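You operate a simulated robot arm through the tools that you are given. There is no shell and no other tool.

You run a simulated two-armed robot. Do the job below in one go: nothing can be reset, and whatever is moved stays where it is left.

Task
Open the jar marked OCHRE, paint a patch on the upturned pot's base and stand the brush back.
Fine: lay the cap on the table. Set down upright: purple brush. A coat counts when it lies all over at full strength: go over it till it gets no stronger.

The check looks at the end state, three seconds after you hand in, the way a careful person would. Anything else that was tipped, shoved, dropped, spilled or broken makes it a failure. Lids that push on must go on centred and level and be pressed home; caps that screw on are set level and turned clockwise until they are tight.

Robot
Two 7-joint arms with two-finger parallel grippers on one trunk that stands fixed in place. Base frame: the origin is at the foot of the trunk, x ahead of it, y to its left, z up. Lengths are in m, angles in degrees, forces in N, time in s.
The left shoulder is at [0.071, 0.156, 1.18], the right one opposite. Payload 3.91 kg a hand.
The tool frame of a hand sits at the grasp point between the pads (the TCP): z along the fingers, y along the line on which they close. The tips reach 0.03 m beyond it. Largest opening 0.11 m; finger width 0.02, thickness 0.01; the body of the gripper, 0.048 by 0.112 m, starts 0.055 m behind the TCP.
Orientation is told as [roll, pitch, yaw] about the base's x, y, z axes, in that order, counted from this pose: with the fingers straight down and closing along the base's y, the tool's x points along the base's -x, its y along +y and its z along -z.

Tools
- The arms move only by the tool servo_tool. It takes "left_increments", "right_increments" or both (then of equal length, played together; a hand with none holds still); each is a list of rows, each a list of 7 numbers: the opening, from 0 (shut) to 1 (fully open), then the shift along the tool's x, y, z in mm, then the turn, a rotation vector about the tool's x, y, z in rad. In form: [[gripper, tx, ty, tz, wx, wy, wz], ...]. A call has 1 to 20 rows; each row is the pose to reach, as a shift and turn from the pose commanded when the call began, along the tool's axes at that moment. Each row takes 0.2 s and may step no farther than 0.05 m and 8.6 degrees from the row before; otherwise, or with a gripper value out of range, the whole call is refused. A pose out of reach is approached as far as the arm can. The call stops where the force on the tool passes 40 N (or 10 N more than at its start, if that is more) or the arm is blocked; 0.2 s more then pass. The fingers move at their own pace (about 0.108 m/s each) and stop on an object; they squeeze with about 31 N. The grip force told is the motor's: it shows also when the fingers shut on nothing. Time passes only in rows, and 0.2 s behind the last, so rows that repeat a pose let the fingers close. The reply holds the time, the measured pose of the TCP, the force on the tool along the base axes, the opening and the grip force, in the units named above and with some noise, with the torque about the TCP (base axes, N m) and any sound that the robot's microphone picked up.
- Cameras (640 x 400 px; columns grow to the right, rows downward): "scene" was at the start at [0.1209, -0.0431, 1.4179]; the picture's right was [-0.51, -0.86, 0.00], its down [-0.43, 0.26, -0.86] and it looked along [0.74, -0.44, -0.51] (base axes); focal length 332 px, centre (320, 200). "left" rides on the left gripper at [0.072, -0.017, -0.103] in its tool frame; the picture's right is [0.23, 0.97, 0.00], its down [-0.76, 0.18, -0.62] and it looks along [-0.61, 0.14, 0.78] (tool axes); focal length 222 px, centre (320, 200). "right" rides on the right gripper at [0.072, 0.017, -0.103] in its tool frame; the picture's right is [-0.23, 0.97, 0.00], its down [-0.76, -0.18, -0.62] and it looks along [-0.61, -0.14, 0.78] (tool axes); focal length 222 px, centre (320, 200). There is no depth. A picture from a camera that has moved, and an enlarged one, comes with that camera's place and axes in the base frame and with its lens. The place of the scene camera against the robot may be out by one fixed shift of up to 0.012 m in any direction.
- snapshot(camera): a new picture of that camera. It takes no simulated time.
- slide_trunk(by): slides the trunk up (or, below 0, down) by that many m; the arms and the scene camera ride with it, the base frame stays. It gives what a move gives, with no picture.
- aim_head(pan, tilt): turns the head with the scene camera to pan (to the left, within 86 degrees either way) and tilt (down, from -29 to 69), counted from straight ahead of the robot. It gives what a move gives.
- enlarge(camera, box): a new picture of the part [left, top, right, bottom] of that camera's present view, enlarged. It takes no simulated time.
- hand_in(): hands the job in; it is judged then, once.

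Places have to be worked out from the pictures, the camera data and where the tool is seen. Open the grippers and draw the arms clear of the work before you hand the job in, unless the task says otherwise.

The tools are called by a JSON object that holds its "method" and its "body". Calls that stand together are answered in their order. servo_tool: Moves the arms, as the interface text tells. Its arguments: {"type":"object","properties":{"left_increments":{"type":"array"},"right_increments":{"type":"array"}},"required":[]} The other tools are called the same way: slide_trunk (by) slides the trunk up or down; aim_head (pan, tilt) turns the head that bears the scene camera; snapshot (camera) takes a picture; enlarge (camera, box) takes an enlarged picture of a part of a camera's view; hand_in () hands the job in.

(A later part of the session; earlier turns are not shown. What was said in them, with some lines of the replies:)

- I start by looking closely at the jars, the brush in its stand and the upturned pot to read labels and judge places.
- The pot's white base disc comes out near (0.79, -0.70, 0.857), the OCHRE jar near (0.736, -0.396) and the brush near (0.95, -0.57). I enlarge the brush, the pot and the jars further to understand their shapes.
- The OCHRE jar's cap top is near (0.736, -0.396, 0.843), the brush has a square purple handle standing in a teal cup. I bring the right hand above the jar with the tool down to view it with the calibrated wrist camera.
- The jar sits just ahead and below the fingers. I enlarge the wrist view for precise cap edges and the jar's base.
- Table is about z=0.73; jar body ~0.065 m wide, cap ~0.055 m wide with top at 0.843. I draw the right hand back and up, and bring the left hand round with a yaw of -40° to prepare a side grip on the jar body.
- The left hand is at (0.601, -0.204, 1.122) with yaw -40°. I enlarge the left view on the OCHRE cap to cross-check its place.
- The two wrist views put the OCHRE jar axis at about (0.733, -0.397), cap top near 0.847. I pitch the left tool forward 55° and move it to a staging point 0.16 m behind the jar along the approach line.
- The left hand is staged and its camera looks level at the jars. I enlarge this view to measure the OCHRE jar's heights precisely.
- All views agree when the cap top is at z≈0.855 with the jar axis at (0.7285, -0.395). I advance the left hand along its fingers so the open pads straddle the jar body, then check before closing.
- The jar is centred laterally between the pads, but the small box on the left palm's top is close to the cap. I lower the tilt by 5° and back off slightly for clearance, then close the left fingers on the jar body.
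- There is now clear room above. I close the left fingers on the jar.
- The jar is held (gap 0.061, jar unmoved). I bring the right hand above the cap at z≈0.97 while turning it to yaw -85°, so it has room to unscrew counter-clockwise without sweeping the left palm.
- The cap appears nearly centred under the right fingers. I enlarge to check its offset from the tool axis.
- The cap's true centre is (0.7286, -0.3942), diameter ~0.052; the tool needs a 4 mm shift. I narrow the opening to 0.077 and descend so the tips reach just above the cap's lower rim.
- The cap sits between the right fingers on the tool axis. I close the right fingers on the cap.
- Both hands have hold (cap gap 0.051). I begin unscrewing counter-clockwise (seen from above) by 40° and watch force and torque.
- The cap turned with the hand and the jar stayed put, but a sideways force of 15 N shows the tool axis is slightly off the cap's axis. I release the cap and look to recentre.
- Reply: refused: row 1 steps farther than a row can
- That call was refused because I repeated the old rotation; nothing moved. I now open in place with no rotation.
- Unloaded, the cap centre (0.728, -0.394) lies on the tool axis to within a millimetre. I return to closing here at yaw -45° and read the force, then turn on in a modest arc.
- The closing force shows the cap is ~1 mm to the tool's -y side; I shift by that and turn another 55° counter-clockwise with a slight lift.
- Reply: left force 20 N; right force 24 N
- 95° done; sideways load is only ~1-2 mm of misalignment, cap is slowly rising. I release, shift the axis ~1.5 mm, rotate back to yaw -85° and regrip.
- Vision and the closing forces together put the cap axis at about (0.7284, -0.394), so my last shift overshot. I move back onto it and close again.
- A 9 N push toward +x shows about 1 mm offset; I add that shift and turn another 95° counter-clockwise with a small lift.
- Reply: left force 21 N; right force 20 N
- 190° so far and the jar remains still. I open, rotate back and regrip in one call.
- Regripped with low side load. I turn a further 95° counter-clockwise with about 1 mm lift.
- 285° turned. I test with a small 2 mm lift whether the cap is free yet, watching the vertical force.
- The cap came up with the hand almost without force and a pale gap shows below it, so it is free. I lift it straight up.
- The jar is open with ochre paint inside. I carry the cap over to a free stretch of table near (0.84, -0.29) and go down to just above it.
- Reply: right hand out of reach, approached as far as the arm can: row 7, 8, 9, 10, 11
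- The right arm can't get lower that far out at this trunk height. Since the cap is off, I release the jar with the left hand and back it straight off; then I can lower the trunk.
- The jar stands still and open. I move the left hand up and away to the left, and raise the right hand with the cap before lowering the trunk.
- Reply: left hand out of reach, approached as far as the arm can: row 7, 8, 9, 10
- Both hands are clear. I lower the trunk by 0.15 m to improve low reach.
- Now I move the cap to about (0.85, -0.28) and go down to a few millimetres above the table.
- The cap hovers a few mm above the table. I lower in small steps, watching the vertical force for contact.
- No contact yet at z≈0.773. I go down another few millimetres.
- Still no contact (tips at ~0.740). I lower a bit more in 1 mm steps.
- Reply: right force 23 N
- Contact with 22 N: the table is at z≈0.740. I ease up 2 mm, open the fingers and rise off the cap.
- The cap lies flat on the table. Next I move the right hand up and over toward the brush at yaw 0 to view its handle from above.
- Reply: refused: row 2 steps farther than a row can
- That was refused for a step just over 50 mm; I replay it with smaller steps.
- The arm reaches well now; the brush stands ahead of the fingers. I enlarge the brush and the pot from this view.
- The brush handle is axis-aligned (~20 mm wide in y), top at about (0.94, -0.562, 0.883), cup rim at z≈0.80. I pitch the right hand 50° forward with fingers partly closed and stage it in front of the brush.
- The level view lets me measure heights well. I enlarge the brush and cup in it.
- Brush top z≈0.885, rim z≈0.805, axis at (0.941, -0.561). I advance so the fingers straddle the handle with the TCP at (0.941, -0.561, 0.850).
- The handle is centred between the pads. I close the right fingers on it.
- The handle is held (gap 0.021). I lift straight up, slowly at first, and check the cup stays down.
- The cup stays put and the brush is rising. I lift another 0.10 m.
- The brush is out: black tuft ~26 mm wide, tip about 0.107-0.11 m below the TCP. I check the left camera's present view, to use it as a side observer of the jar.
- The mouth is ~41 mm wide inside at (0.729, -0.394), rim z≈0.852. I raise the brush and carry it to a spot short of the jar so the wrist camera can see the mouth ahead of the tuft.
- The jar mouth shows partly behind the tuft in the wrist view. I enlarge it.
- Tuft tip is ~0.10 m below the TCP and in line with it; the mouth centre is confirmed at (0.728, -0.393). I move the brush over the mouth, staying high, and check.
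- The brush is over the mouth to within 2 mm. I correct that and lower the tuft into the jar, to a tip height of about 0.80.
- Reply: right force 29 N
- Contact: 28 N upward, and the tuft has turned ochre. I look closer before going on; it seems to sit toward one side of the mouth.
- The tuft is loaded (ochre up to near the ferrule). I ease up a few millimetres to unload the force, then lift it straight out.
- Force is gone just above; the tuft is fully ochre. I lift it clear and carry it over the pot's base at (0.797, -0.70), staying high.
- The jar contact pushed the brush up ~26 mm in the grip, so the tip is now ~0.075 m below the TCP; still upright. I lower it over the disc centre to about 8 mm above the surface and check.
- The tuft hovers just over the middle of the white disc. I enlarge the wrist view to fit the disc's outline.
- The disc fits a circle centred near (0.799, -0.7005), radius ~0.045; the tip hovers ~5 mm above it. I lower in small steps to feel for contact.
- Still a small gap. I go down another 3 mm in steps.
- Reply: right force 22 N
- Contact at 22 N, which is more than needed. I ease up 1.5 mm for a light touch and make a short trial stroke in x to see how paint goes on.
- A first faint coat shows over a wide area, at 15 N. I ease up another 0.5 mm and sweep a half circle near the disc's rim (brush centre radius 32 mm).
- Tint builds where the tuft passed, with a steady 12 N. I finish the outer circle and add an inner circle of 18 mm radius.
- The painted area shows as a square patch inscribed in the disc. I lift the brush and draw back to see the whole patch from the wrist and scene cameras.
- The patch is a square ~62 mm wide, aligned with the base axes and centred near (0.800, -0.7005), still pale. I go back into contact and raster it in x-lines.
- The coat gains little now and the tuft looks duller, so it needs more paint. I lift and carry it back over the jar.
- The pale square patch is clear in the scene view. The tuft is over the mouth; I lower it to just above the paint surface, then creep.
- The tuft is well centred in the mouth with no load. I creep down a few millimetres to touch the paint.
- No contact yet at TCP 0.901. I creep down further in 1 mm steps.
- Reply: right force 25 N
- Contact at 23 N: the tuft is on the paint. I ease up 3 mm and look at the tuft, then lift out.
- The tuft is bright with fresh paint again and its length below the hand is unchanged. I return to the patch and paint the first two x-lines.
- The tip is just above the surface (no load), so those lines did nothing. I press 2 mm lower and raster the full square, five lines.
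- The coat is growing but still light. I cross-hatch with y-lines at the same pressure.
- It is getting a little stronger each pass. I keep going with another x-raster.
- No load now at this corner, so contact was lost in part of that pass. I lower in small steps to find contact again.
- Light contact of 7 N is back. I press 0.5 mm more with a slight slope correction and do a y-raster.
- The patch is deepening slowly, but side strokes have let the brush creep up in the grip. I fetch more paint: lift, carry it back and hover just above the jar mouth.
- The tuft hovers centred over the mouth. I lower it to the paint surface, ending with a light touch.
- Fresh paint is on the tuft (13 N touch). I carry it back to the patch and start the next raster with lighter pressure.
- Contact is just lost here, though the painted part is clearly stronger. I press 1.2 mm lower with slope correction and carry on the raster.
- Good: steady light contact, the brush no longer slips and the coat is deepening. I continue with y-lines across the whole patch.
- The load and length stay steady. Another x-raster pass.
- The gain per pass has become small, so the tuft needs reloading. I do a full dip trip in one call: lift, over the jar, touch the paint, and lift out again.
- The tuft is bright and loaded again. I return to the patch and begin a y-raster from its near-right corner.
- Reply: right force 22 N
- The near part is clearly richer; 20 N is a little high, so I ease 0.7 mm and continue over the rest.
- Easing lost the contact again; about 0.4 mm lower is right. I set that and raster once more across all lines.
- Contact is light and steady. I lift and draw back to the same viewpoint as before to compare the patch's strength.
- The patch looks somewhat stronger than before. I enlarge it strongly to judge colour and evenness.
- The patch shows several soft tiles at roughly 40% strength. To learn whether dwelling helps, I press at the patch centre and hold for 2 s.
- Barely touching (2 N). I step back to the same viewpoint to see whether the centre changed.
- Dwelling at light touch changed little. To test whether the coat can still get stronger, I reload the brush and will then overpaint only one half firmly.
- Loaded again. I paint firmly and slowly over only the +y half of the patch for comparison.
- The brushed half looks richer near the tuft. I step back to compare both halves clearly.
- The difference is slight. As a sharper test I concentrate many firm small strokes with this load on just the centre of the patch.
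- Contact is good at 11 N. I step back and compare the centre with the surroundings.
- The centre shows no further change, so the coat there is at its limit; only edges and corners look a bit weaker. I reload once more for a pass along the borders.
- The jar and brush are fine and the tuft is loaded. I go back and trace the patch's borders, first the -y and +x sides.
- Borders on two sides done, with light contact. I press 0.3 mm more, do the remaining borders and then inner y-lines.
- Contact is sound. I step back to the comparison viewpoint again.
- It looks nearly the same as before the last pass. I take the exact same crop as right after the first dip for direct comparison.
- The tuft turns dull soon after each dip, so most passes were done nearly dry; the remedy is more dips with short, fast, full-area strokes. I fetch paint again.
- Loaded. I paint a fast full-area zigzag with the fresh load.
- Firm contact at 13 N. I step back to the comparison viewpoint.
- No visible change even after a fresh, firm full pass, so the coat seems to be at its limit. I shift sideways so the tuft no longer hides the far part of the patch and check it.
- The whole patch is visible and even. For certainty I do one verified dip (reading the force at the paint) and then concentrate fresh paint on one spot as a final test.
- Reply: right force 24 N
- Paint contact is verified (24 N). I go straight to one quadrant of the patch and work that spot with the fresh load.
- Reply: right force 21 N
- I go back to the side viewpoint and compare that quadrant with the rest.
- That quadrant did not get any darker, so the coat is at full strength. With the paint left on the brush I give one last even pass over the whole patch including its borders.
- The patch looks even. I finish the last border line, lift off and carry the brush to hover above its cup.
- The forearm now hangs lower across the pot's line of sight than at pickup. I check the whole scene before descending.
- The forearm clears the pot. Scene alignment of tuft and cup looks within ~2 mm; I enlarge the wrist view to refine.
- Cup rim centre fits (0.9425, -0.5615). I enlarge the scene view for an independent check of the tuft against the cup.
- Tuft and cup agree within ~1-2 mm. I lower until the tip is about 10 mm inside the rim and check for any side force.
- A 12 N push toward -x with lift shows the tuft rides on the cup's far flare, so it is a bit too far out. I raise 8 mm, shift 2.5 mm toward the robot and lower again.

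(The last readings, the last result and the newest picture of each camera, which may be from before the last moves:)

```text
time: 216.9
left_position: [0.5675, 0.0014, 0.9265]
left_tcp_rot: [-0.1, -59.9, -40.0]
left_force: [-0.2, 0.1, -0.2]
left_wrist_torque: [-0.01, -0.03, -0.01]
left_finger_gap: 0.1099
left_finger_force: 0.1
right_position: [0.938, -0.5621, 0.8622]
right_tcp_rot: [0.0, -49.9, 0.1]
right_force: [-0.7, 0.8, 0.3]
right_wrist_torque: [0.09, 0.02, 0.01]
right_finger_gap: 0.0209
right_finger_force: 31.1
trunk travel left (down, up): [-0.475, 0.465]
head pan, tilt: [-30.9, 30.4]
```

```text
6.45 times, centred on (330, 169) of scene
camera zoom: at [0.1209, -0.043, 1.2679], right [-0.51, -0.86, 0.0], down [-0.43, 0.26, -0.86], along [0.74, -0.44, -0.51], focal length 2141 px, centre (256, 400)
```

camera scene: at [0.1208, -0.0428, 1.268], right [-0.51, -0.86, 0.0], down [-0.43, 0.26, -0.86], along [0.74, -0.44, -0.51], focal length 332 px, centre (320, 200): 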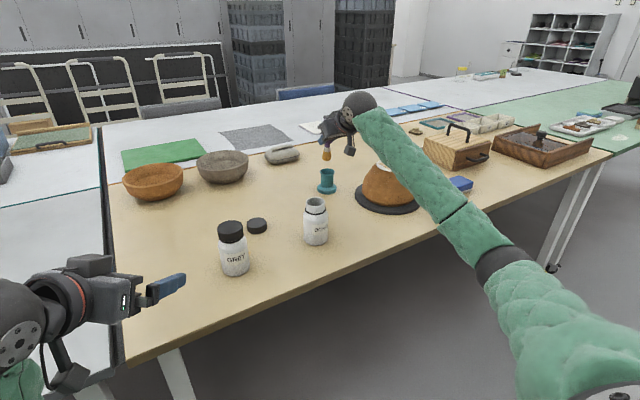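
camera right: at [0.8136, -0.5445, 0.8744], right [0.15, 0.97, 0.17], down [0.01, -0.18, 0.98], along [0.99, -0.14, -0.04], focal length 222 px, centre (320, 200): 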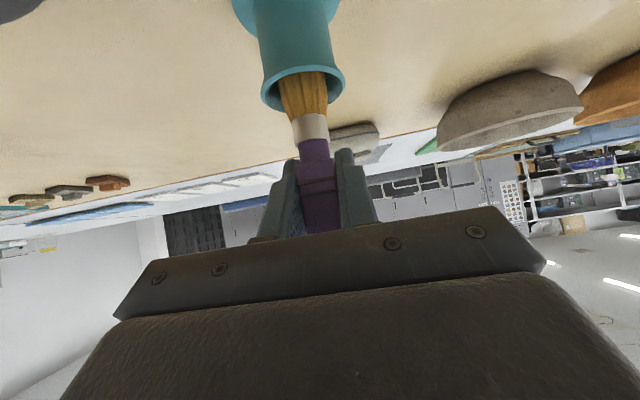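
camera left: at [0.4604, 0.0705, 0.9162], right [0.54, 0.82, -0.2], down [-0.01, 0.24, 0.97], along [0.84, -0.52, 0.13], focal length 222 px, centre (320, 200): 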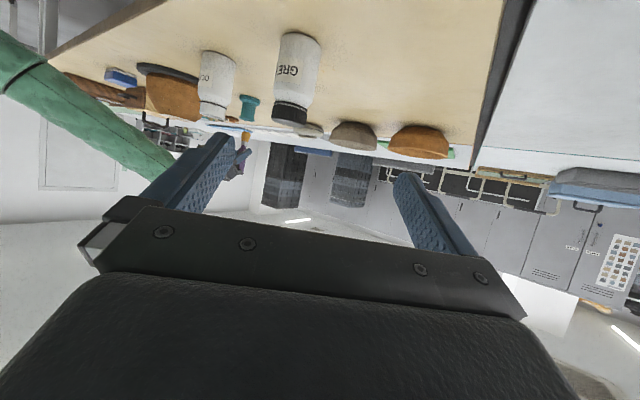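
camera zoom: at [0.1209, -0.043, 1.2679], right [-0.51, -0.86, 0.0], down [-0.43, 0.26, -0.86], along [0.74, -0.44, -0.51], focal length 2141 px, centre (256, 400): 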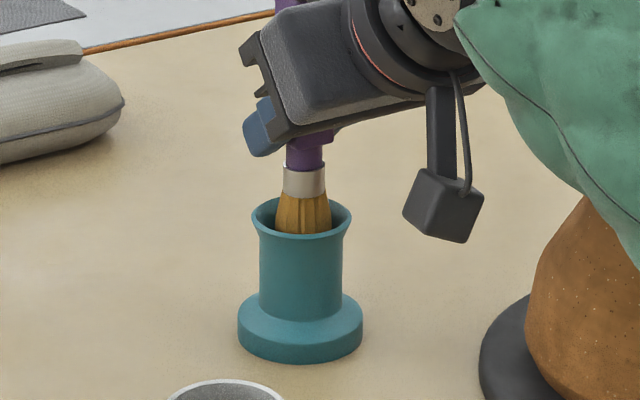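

No side force now and the tuft sits centred in the cup mouth; the cup has not moved. I lower another 12 mm.

{"method": "servo_tool", "body": {"right_increments": [[0, 3.1, 0, 2.6, 0, 0, 0], [0, 6.1, 0, 5.1, 0, 0, 0], [0, 9.2, 0, 7.7, 0, 0, 0], [0, 9.2, 0, 7.7, 0, 0, 0]]}}

{"method": "enlarge", "body": {"camera": "right", "box": [230, 20, 370, 140]}}

```text
time: 217.9
left_position: [0.5684, 0.0015, 0.9285]
left_tcp_rot: [0.0, -60.0, -40.0]
left_force: [-0.3, -0.6, 0.7]
left_wrist_torque: [0.0, 0.0, -0.01]
left_finger_gap: 0.11
left_finger_force: 0.0
right_position: [0.9379, -0.563, 0.8492]
right_tcp_rot: [0.0, -50.0, 0.0]
right_force: [0.2, -0.6, 0.2]
right_wrist_torque: [0.01, -0.03, 0.01]
right_finger_gap: 0.021
right_finger_force: 30.9
trunk travel left (down, up): [-0.475, 0.465]
head pan, tilt: [-30.9, 30.4]
```

```text
3.33 times, centred on (300, 80) of right
camera zoom: at [0.8131, -0.546, 0.8606], right [0.15, 0.97, 0.17], down [0.01, -0.18, 0.98], along [0.99, -0.14, -0.04], focal length 740 px, centre (387, 600)
```

zoom: 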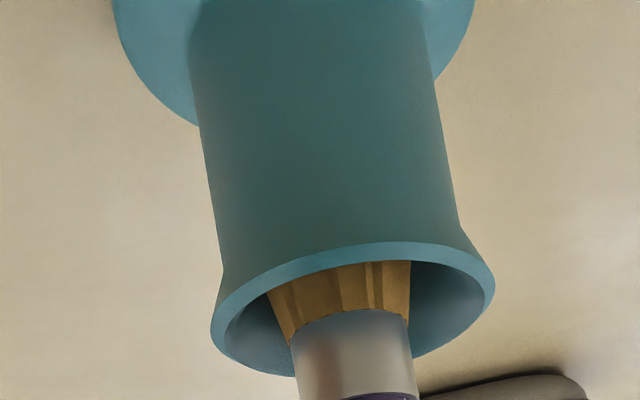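

Still free of load. I lower a further 13 mm so the fingers end just above the cup's rim.

{"method": "servo_tool", "body": {"right_increments": [[0, 3.1, 0, 2.6, 0, 0, 0], [0, 6.1, 0, 5.1, 0, 0, 0], [0, 8.4, 0, 7.1, 0, 0, 0], [0, 10, 0, 8.4, 0, 0, 0], [0, 10, 0, 8.4, 0, 0, 0]]}}

{"method": "snapshot", "body": {"camera": "right"}}

{"method": "enlarge", "body": {"camera": "scene", "box": [300, 120, 360, 200]}}

```text
time: 219.2
left_position: [0.5694, 0.0021, 0.9271]
left_tcp_rot: [-0.2, -59.9, -40.0]
left_force: [-0.1, 0.4, -0.4]
left_wrist_torque: [0.01, 0.03, 0.01]
left_finger_gap: 0.1099
left_finger_force: 0.1
right_position: [0.9384, -0.5628, 0.8364]
right_tcp_rot: [0.1, -50.0, 0.0]
right_force: [0.9, 1.1, -1.0]
right_wrist_torque: [0.07, 0.0, 0.02]
right_finger_gap: 0.0211
right_finger_force: 31.4
trunk travel left (down, up): [-0.475, 0.465]
head pan, tilt: [-30.9, 30.4]
```

```text
taken
camera right: at [0.8128, -0.546, 0.847], right [0.15, 0.97, 0.17], down [0.01, -0.18, 0.98], along [0.99, -0.14, -0.04], focal length 222 px, centre (320, 200)
```

right: 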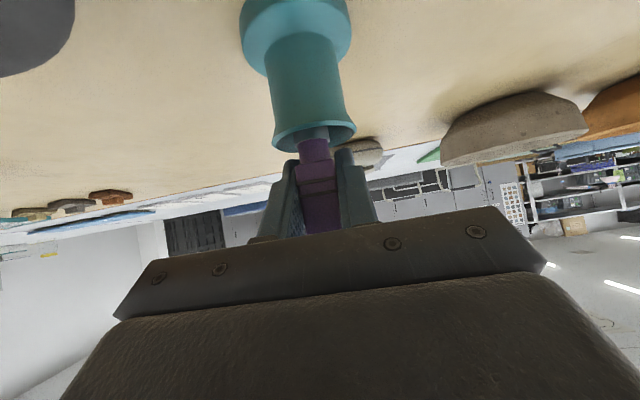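

```text
5.00 times, centred on (330, 160) of scene
camera zoom: at [0.1209, -0.043, 1.2679], right [-0.51, -0.86, 0.0], down [-0.43, 0.26, -0.86], along [0.74, -0.44, -0.51], focal length 1659 px, centre (270, 400)
```

zoom: 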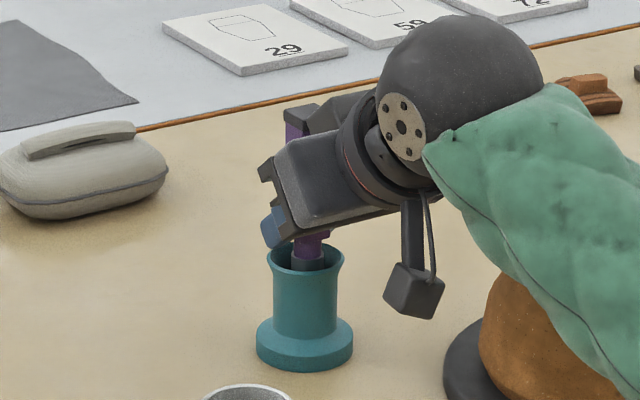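

The fingers are right above the rim and nothing is loaded. I open them so the brush settles the last bit into its cup.

{"method": "servo_tool", "body": {"right_increments": [[0.22, 0, 0, 0, 0, 0, 0], [0.24, 0, 0, 0, 0, 0, 0], [0.28, 0, 0, 0, 0, 0, 0], [0.35, 0, 0, 0, 0, 0, 0], [0.35, 0, 0, 0, 0, 0, 0]]}}

{"method": "snapshot", "body": {"camera": "right"}}

{"method": "enlarge", "body": {"camera": "scene", "box": [300, 120, 360, 200]}}

```text
time: 220.3
left_position: [0.5686, 0.0029, 0.927]
left_tcp_rot: [-0.2, -59.9, -40.0]
left_force: [-0.1, -0.4, -0.1]
left_wrist_torque: [0.05, 0.05, -0.05]
left_finger_gap: 0.1097
left_finger_force: 0.1
right_position: [0.9389, -0.5623, 0.8362]
right_tcp_rot: [0.0, -50.0, 0.0]
right_force: [0.1, 0.4, 0.3]
right_wrist_torque: [-0.02, 0.0, -0.01]
right_finger_gap: 0.0385
right_finger_force: 0.0
trunk travel left (down, up): [-0.475, 0.465]
head pan, tilt: [-30.9, 30.4]
```

```text
taken
camera right: at [0.8127, -0.5461, 0.8472], right [0.15, 0.97, 0.17], down [0.01, -0.18, 0.98], along [0.99, -0.14, -0.04], focal length 222 px, centre (320, 200)
```

right: 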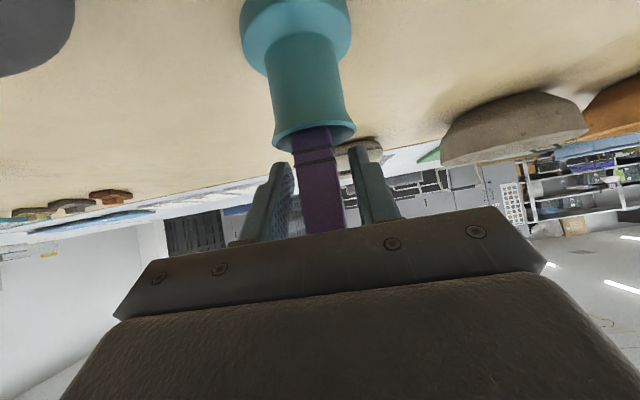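

```text
5.00 times, centred on (330, 160) of scene
camera zoom: at [0.1208, -0.043, 1.2679], right [-0.51, -0.86, 0.0], down [-0.43, 0.26, -0.86], along [0.74, -0.44, -0.51], focal length 1659 px, centre (270, 400)
```

zoom: 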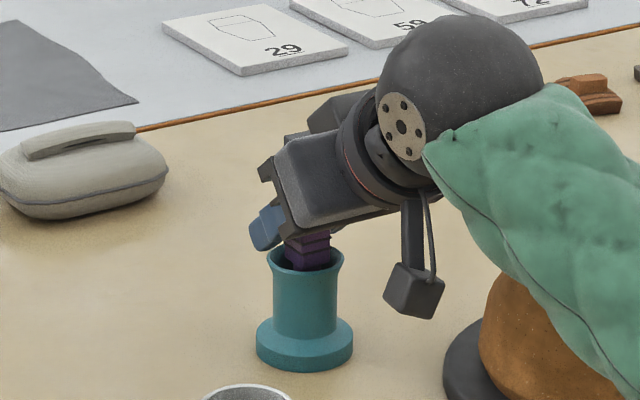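

The brush dropped into its seat. I open a bit more and draw the hand straight back, off the handle.

{"method": "servo_tool", "body": {"right_increments": [[0.5, 0, 0, 0, 0, 0, 0], [0.5, 0, 0, -8, 0, 0, 0], [0.5, 0, 0, -20, 0, 0, 0], [0.5, 0, 0, -40, 0, 0, 0], [0.5, 0, 0, -65, 0, 0, 0], [0.5, 0, 0, -95, 0, 0, 0], [0.5, 0, 0, -125, 0, 0, 0], [0.5, 0, 0, -150, 0, 0, 0]]}}

{"method": "snapshot", "body": {"camera": "right"}}

{"method": "enlarge", "body": {"camera": "scene", "box": [300, 120, 360, 200]}}

```text
time: 222.2
left_position: [0.5671, 0.0017, 0.9273]
left_tcp_rot: [-0.1, -60.0, -40.0]
left_force: [0.4, 0.1, 0.2]
left_wrist_torque: [0.01, 0.01, -0.03]
left_finger_gap: 0.1102
left_finger_force: 0.0
right_position: [0.8206, -0.559, 0.9358]
right_tcp_rot: [-0.1, -50.1, -0.1]
right_force: [-0.7, -0.5, 0.7]
right_wrist_torque: [0.0, 0.0, -0.01]
right_finger_gap: 0.0548
right_finger_force: 0.2
trunk travel left (down, up): [-0.475, 0.465]
head pan, tilt: [-30.9, 30.4]
```

```text
taken
camera right: at [0.6959, -0.5423, 0.9452], right [0.15, 0.97, 0.17], down [0.01, -0.18, 0.98], along [0.99, -0.14, -0.04], focal length 222 px, centre (320, 200)
```

right: 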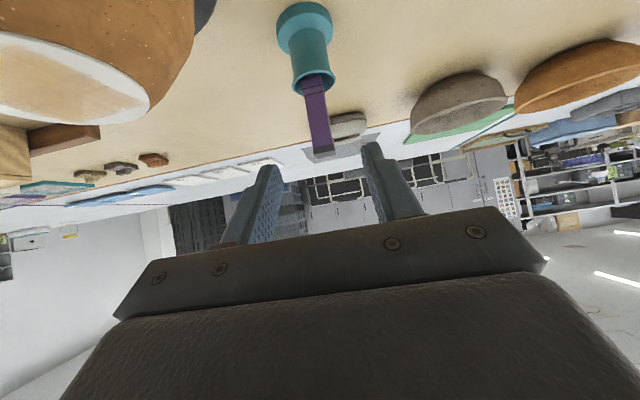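

```text
5.00 times, centred on (330, 160) of scene
camera zoom: at [0.1204, -0.0428, 1.268], right [-0.51, -0.86, 0.0], down [-0.43, 0.26, -0.86], along [0.74, -0.44, -0.51], focal length 1659 px, centre (270, 400)
```

zoom: 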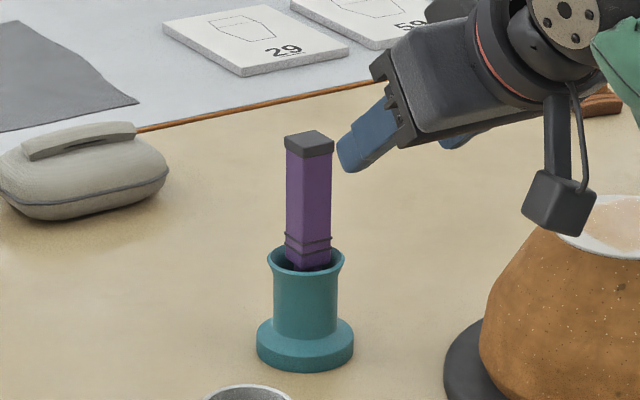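

The brush stands upright in its cup as at the start. I raise the right hand and turn its tool down over the pot to judge the patch from above without glare.

{"method": "servo_tool", "body": {"right_increments": [[0.5, -25, 0, -21, 0, 0, 0], [0.5, -55, 0, -46, 0, 0, 0], [0.5, -76, -10, -64, 0, 0.12, 0], [0.5, -70, -30, -75, 0, 0.25, 0], [0.5, -62, -50, -85, 0, 0.38, 0], [0.5, -55, -70, -95, 0, 0.51, 0], [0.5, -46, -85, -103, 0, 0.64, 0], [0.5, -38, -100, -110, 0, 0.77, 0], [0.5, -38, -100, -110, 0, 0.8727, 0], [0.5, -38, -100, -110, 0, 0.8727, 0]]}}

{"method": "snapshot", "body": {"camera": "right"}}

{"method": "snapshot", "body": {"camera": "scene"}}

```text
time: 224.3
left_position: [0.5689, 0.0001, 0.9279]
left_tcp_rot: [-0.1, -59.9, -39.9]
left_force: [-0.2, -0.4, -1.1]
left_wrist_torque: [0.02, -0.01, 0.0]
left_finger_gap: 0.1101
left_finger_force: 0.1
right_position: [0.7616, -0.6626, 1.0318]
right_tcp_rot: [0.0, 0.1, -0.1]
right_force: [-0.4, -0.2, -0.7]
right_wrist_torque: [0.02, -0.02, -0.05]
right_finger_gap: 0.0548
right_finger_force: 0.1
trunk travel left (down, up): [-0.475, 0.465]
head pan, tilt: [-30.9, 30.4]
```

```text
taken
camera right: at [0.6903, -0.6467, 1.1358], right [0.23, 0.97, 0.0], down [0.76, -0.18, 0.62], along [0.61, -0.14, -0.78], focal length 222 px, centre (320, 200)
```

right: 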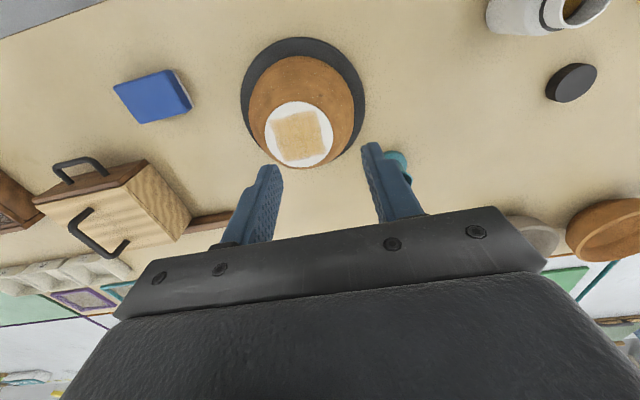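

```text
taken
camera scene: at [0.1208, -0.0436, 1.2678], right [-0.52, -0.86, 0.0], down [-0.43, 0.26, -0.86], along [0.74, -0.44, -0.51], focal length 332 px, centre (320, 200)
```

scene: 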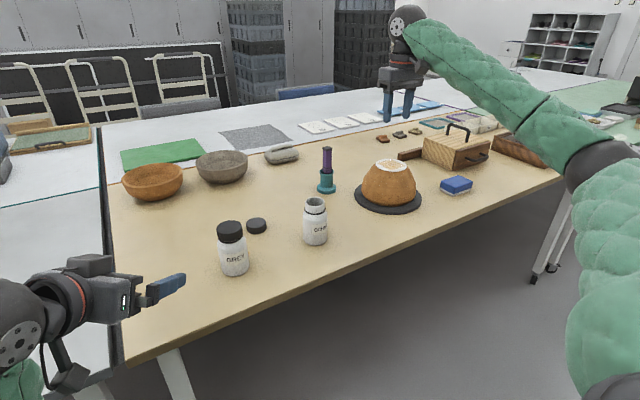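

Now I enlarge the patch from above to check evenness and strength.

{"method": "enlarge", "body": {"camera": "right", "box": [255, 90, 345, 175]}}

{"method": "enlarge", "body": {"camera": "right", "box": [280, 110, 325, 160]}}

{"method": "enlarge", "body": {"camera": "scene", "box": [350, 130, 430, 210]}}

```text
4.71 times, centred on (300, 132) of right
camera zoom: at [0.6903, -0.6467, 1.1358], right [0.23, 0.97, 0.0], down [0.76, -0.18, 0.62], along [0.61, -0.14, -0.78], focal length 1045 px, centre (414, 518)
```

zoom: 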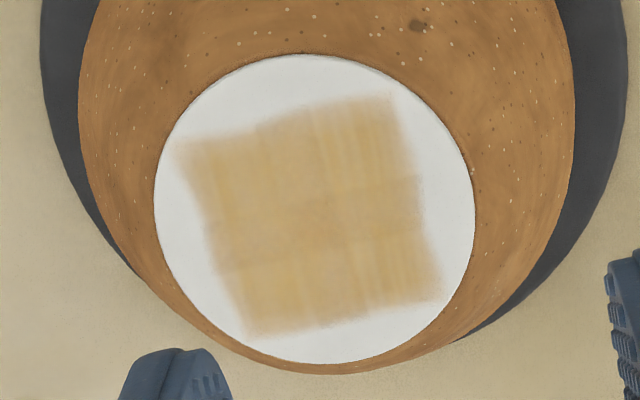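

```text
8.00 times, centred on (302, 135) of right
camera zoom: at [0.6903, -0.6467, 1.1358], right [0.23, 0.97, 0.0], down [0.76, -0.18, 0.62], along [0.61, -0.14, -0.78], focal length 1777 px, centre (460, 720)
```

zoom: 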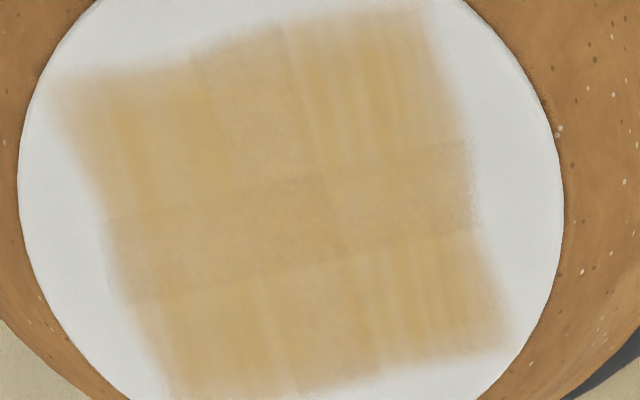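

```text
5.00 times, centred on (390, 170) of scene
camera zoom: at [0.1208, -0.0436, 1.2678], right [-0.52, -0.86, 0.0], down [-0.43, 0.26, -0.86], along [0.74, -0.44, -0.51], focal length 1659 px, centre (-30, 350)
```

zoom: 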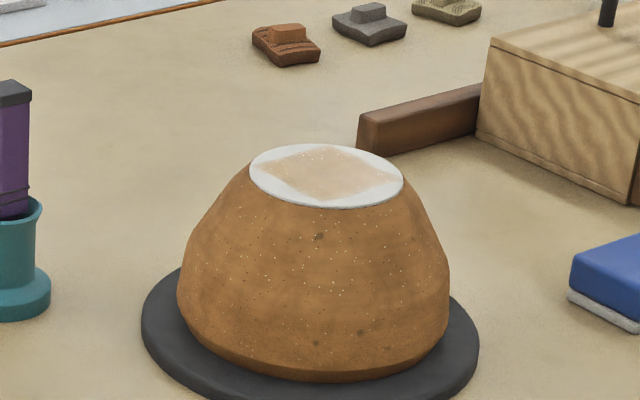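

All nine tiles of the patch have the same tone, though the centre got far more strokes than the corners, so the coat is full everywhere. I open the right gripper and draw both arms clear.

{"method": "servo_tool", "body": {"right_increments": [[0.7, 10, 0, -40, 0, 0, 0], [1, 30, 5, -75, 0, 0, 0], [1, 65, 12, -95, 0, 0, 0], [1, 105, 22, -100, 0, 0, 0], [1, 145, 32, -100, 0, 0, 0], [1, 185, 42, -100, 0, 0, 0], [1, 225, 52, -100, 0, 0, 0], [1, 260, 60, -100, 0, 0, 0], [1, 260, 60, -100, 0, 0, 0]], "left_increments": [[1, -14, 0, -8, 0, 0, 0], [1, -28, 0, -16, 0, 0, 0], [1, -42, 0, -24, 0, 0, 0], [1, -56, 0, -32, 0, 0, 0], [1, -70, 0, -40, 0, 0, 0], [1, -84, 0, -48, 0, 0, 0], [1, -98, 0, -56, 0, 0, 0], [1, -104, 0, -60, 0, 0, 0], [1, -104, 0, -60, 0, 0, 0]]}}

{"method": "snapshot", "body": {"camera": "scene"}}

{"method": "snapshot", "body": {"camera": "right"}}

```text
time: 226.3
left_position: [0.5662, 0.0033, 1.0475]
left_tcp_rot: [0.0, -60.0, -39.9]
left_force: [0.3, 0.2, 0.8]
left_wrist_torque: [0.0, -0.02, -0.01]
left_finger_gap: 0.1097
left_finger_force: 0.2
right_position: [0.5185, -0.592, 1.1318]
right_tcp_rot: [0.0, -0.1, 0.0]
right_force: [0.3, -0.1, -0.6]
right_wrist_torque: [-0.04, 0.0, -0.01]
right_finger_gap: 0.1104
right_finger_force: 0.0
right hand out of reach, approached as far as the arm can: row 8, 9
trunk travel left (down, up): [-0.475, 0.465]
head pan, tilt: [-30.9, 30.4]
```

```text
taken
camera scene: at [0.1194, -0.0423, 1.2681], right [-0.51, -0.86, 0.0], down [-0.43, 0.26, -0.86], along [0.74, -0.44, -0.5], focal length 332 px, centre (320, 200)
```

scene: 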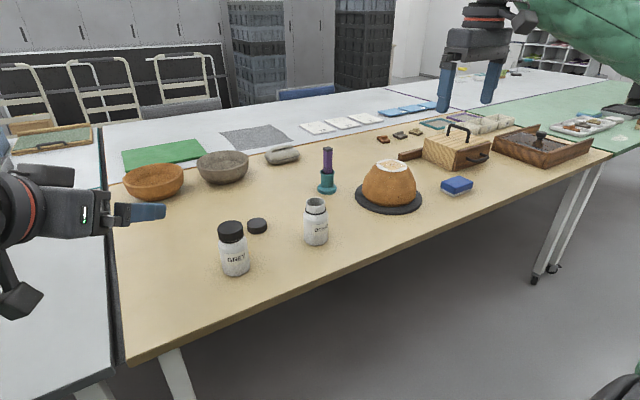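

```text
taken
camera right: at [0.4461, -0.576, 1.234], right [0.23, 0.97, 0.0], down [0.76, -0.18, 0.62], along [0.61, -0.14, -0.78], focal length 222 px, centre (320, 200)
```

right: 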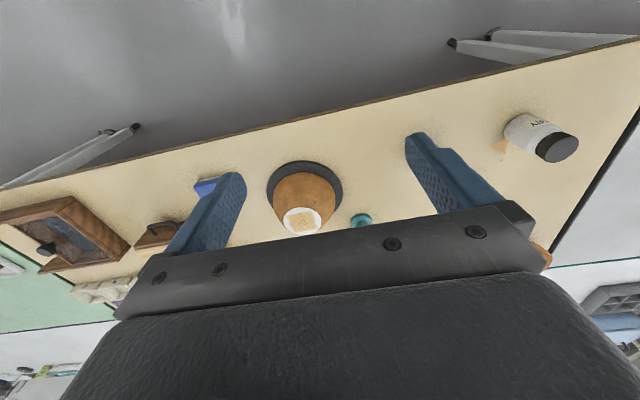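

Both arms are clear. I take a last close look at the jars, cap, brush and table for anything amiss.

{"method": "enlarge", "body": {"camera": "scene", "box": [200, 130, 360, 290]}}

{"method": "enlarge", "body": {"camera": "scene", "box": [300, 130, 480, 250]}}

```text
2.50 times, centred on (280, 210) of scene
camera zoom: at [0.1194, -0.0423, 1.2681], right [-0.51, -0.86, 0.0], down [-0.43, 0.26, -0.86], along [0.74, -0.44, -0.5], focal length 830 px, centre (420, 175)
```

zoom: 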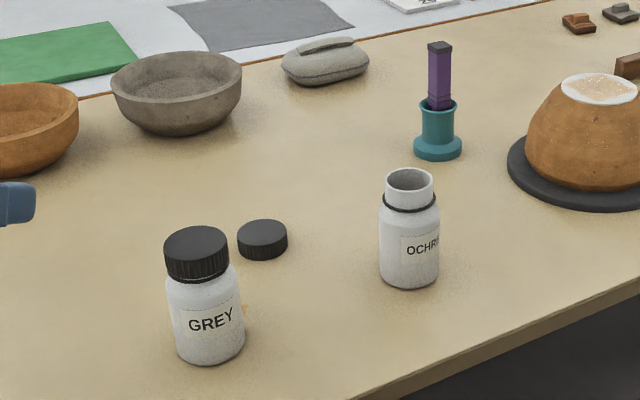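

```text
3.33 times, centred on (390, 190) of scene
camera zoom: at [0.1194, -0.0423, 1.2681], right [-0.51, -0.86, 0.0], down [-0.43, 0.26, -0.86], along [0.74, -0.44, -0.5], focal length 1106 px, centre (87, 233)
```

zoom: 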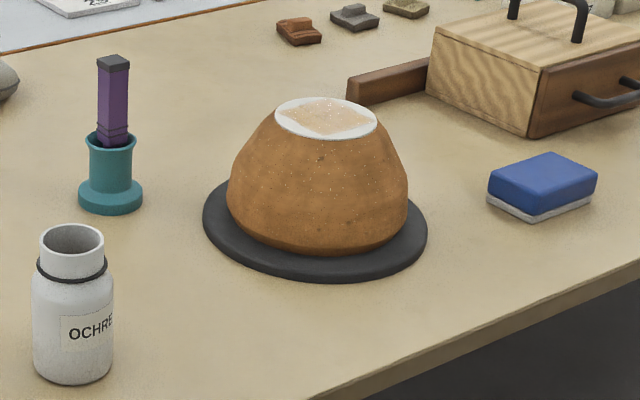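

Everything stands as it should: OCHRE jar open and upright, cap flat on the table, brush upright in its cup, patch evenly coated, nothing else disturbed. I hand the job in.

{"method": "hand_in", "body": {}}

```text
The job is handed in.
```

I handed the job in. The OCHRE jar is open, the patch on the pot's base is painted, and the brush is standing back in its cup.

- **Jar and cap:** I unscrewed the cap while the left hand held the jar. The cap lies flat on the table near the jars, and the open jar stands upright.
- **Patch:** I went over the square patch many times with eight dips of paint. The tone is even across it, and a fresh load worked into one area made it no darker. The finished colour is a pale ochre rather than a solid one. I took that as full strength because it would get no stronger.
- **Brush:** It stands upright in its cup, much as it did at the start. It dropped the last couple of centimetres into the cup when I let go.
- **Everything else:** The grippers are open and both arms are clear. In my last look, nothing else on the table had been tipped, moved or spilled on. The ochre stain beside the GREY jar was there before I started.
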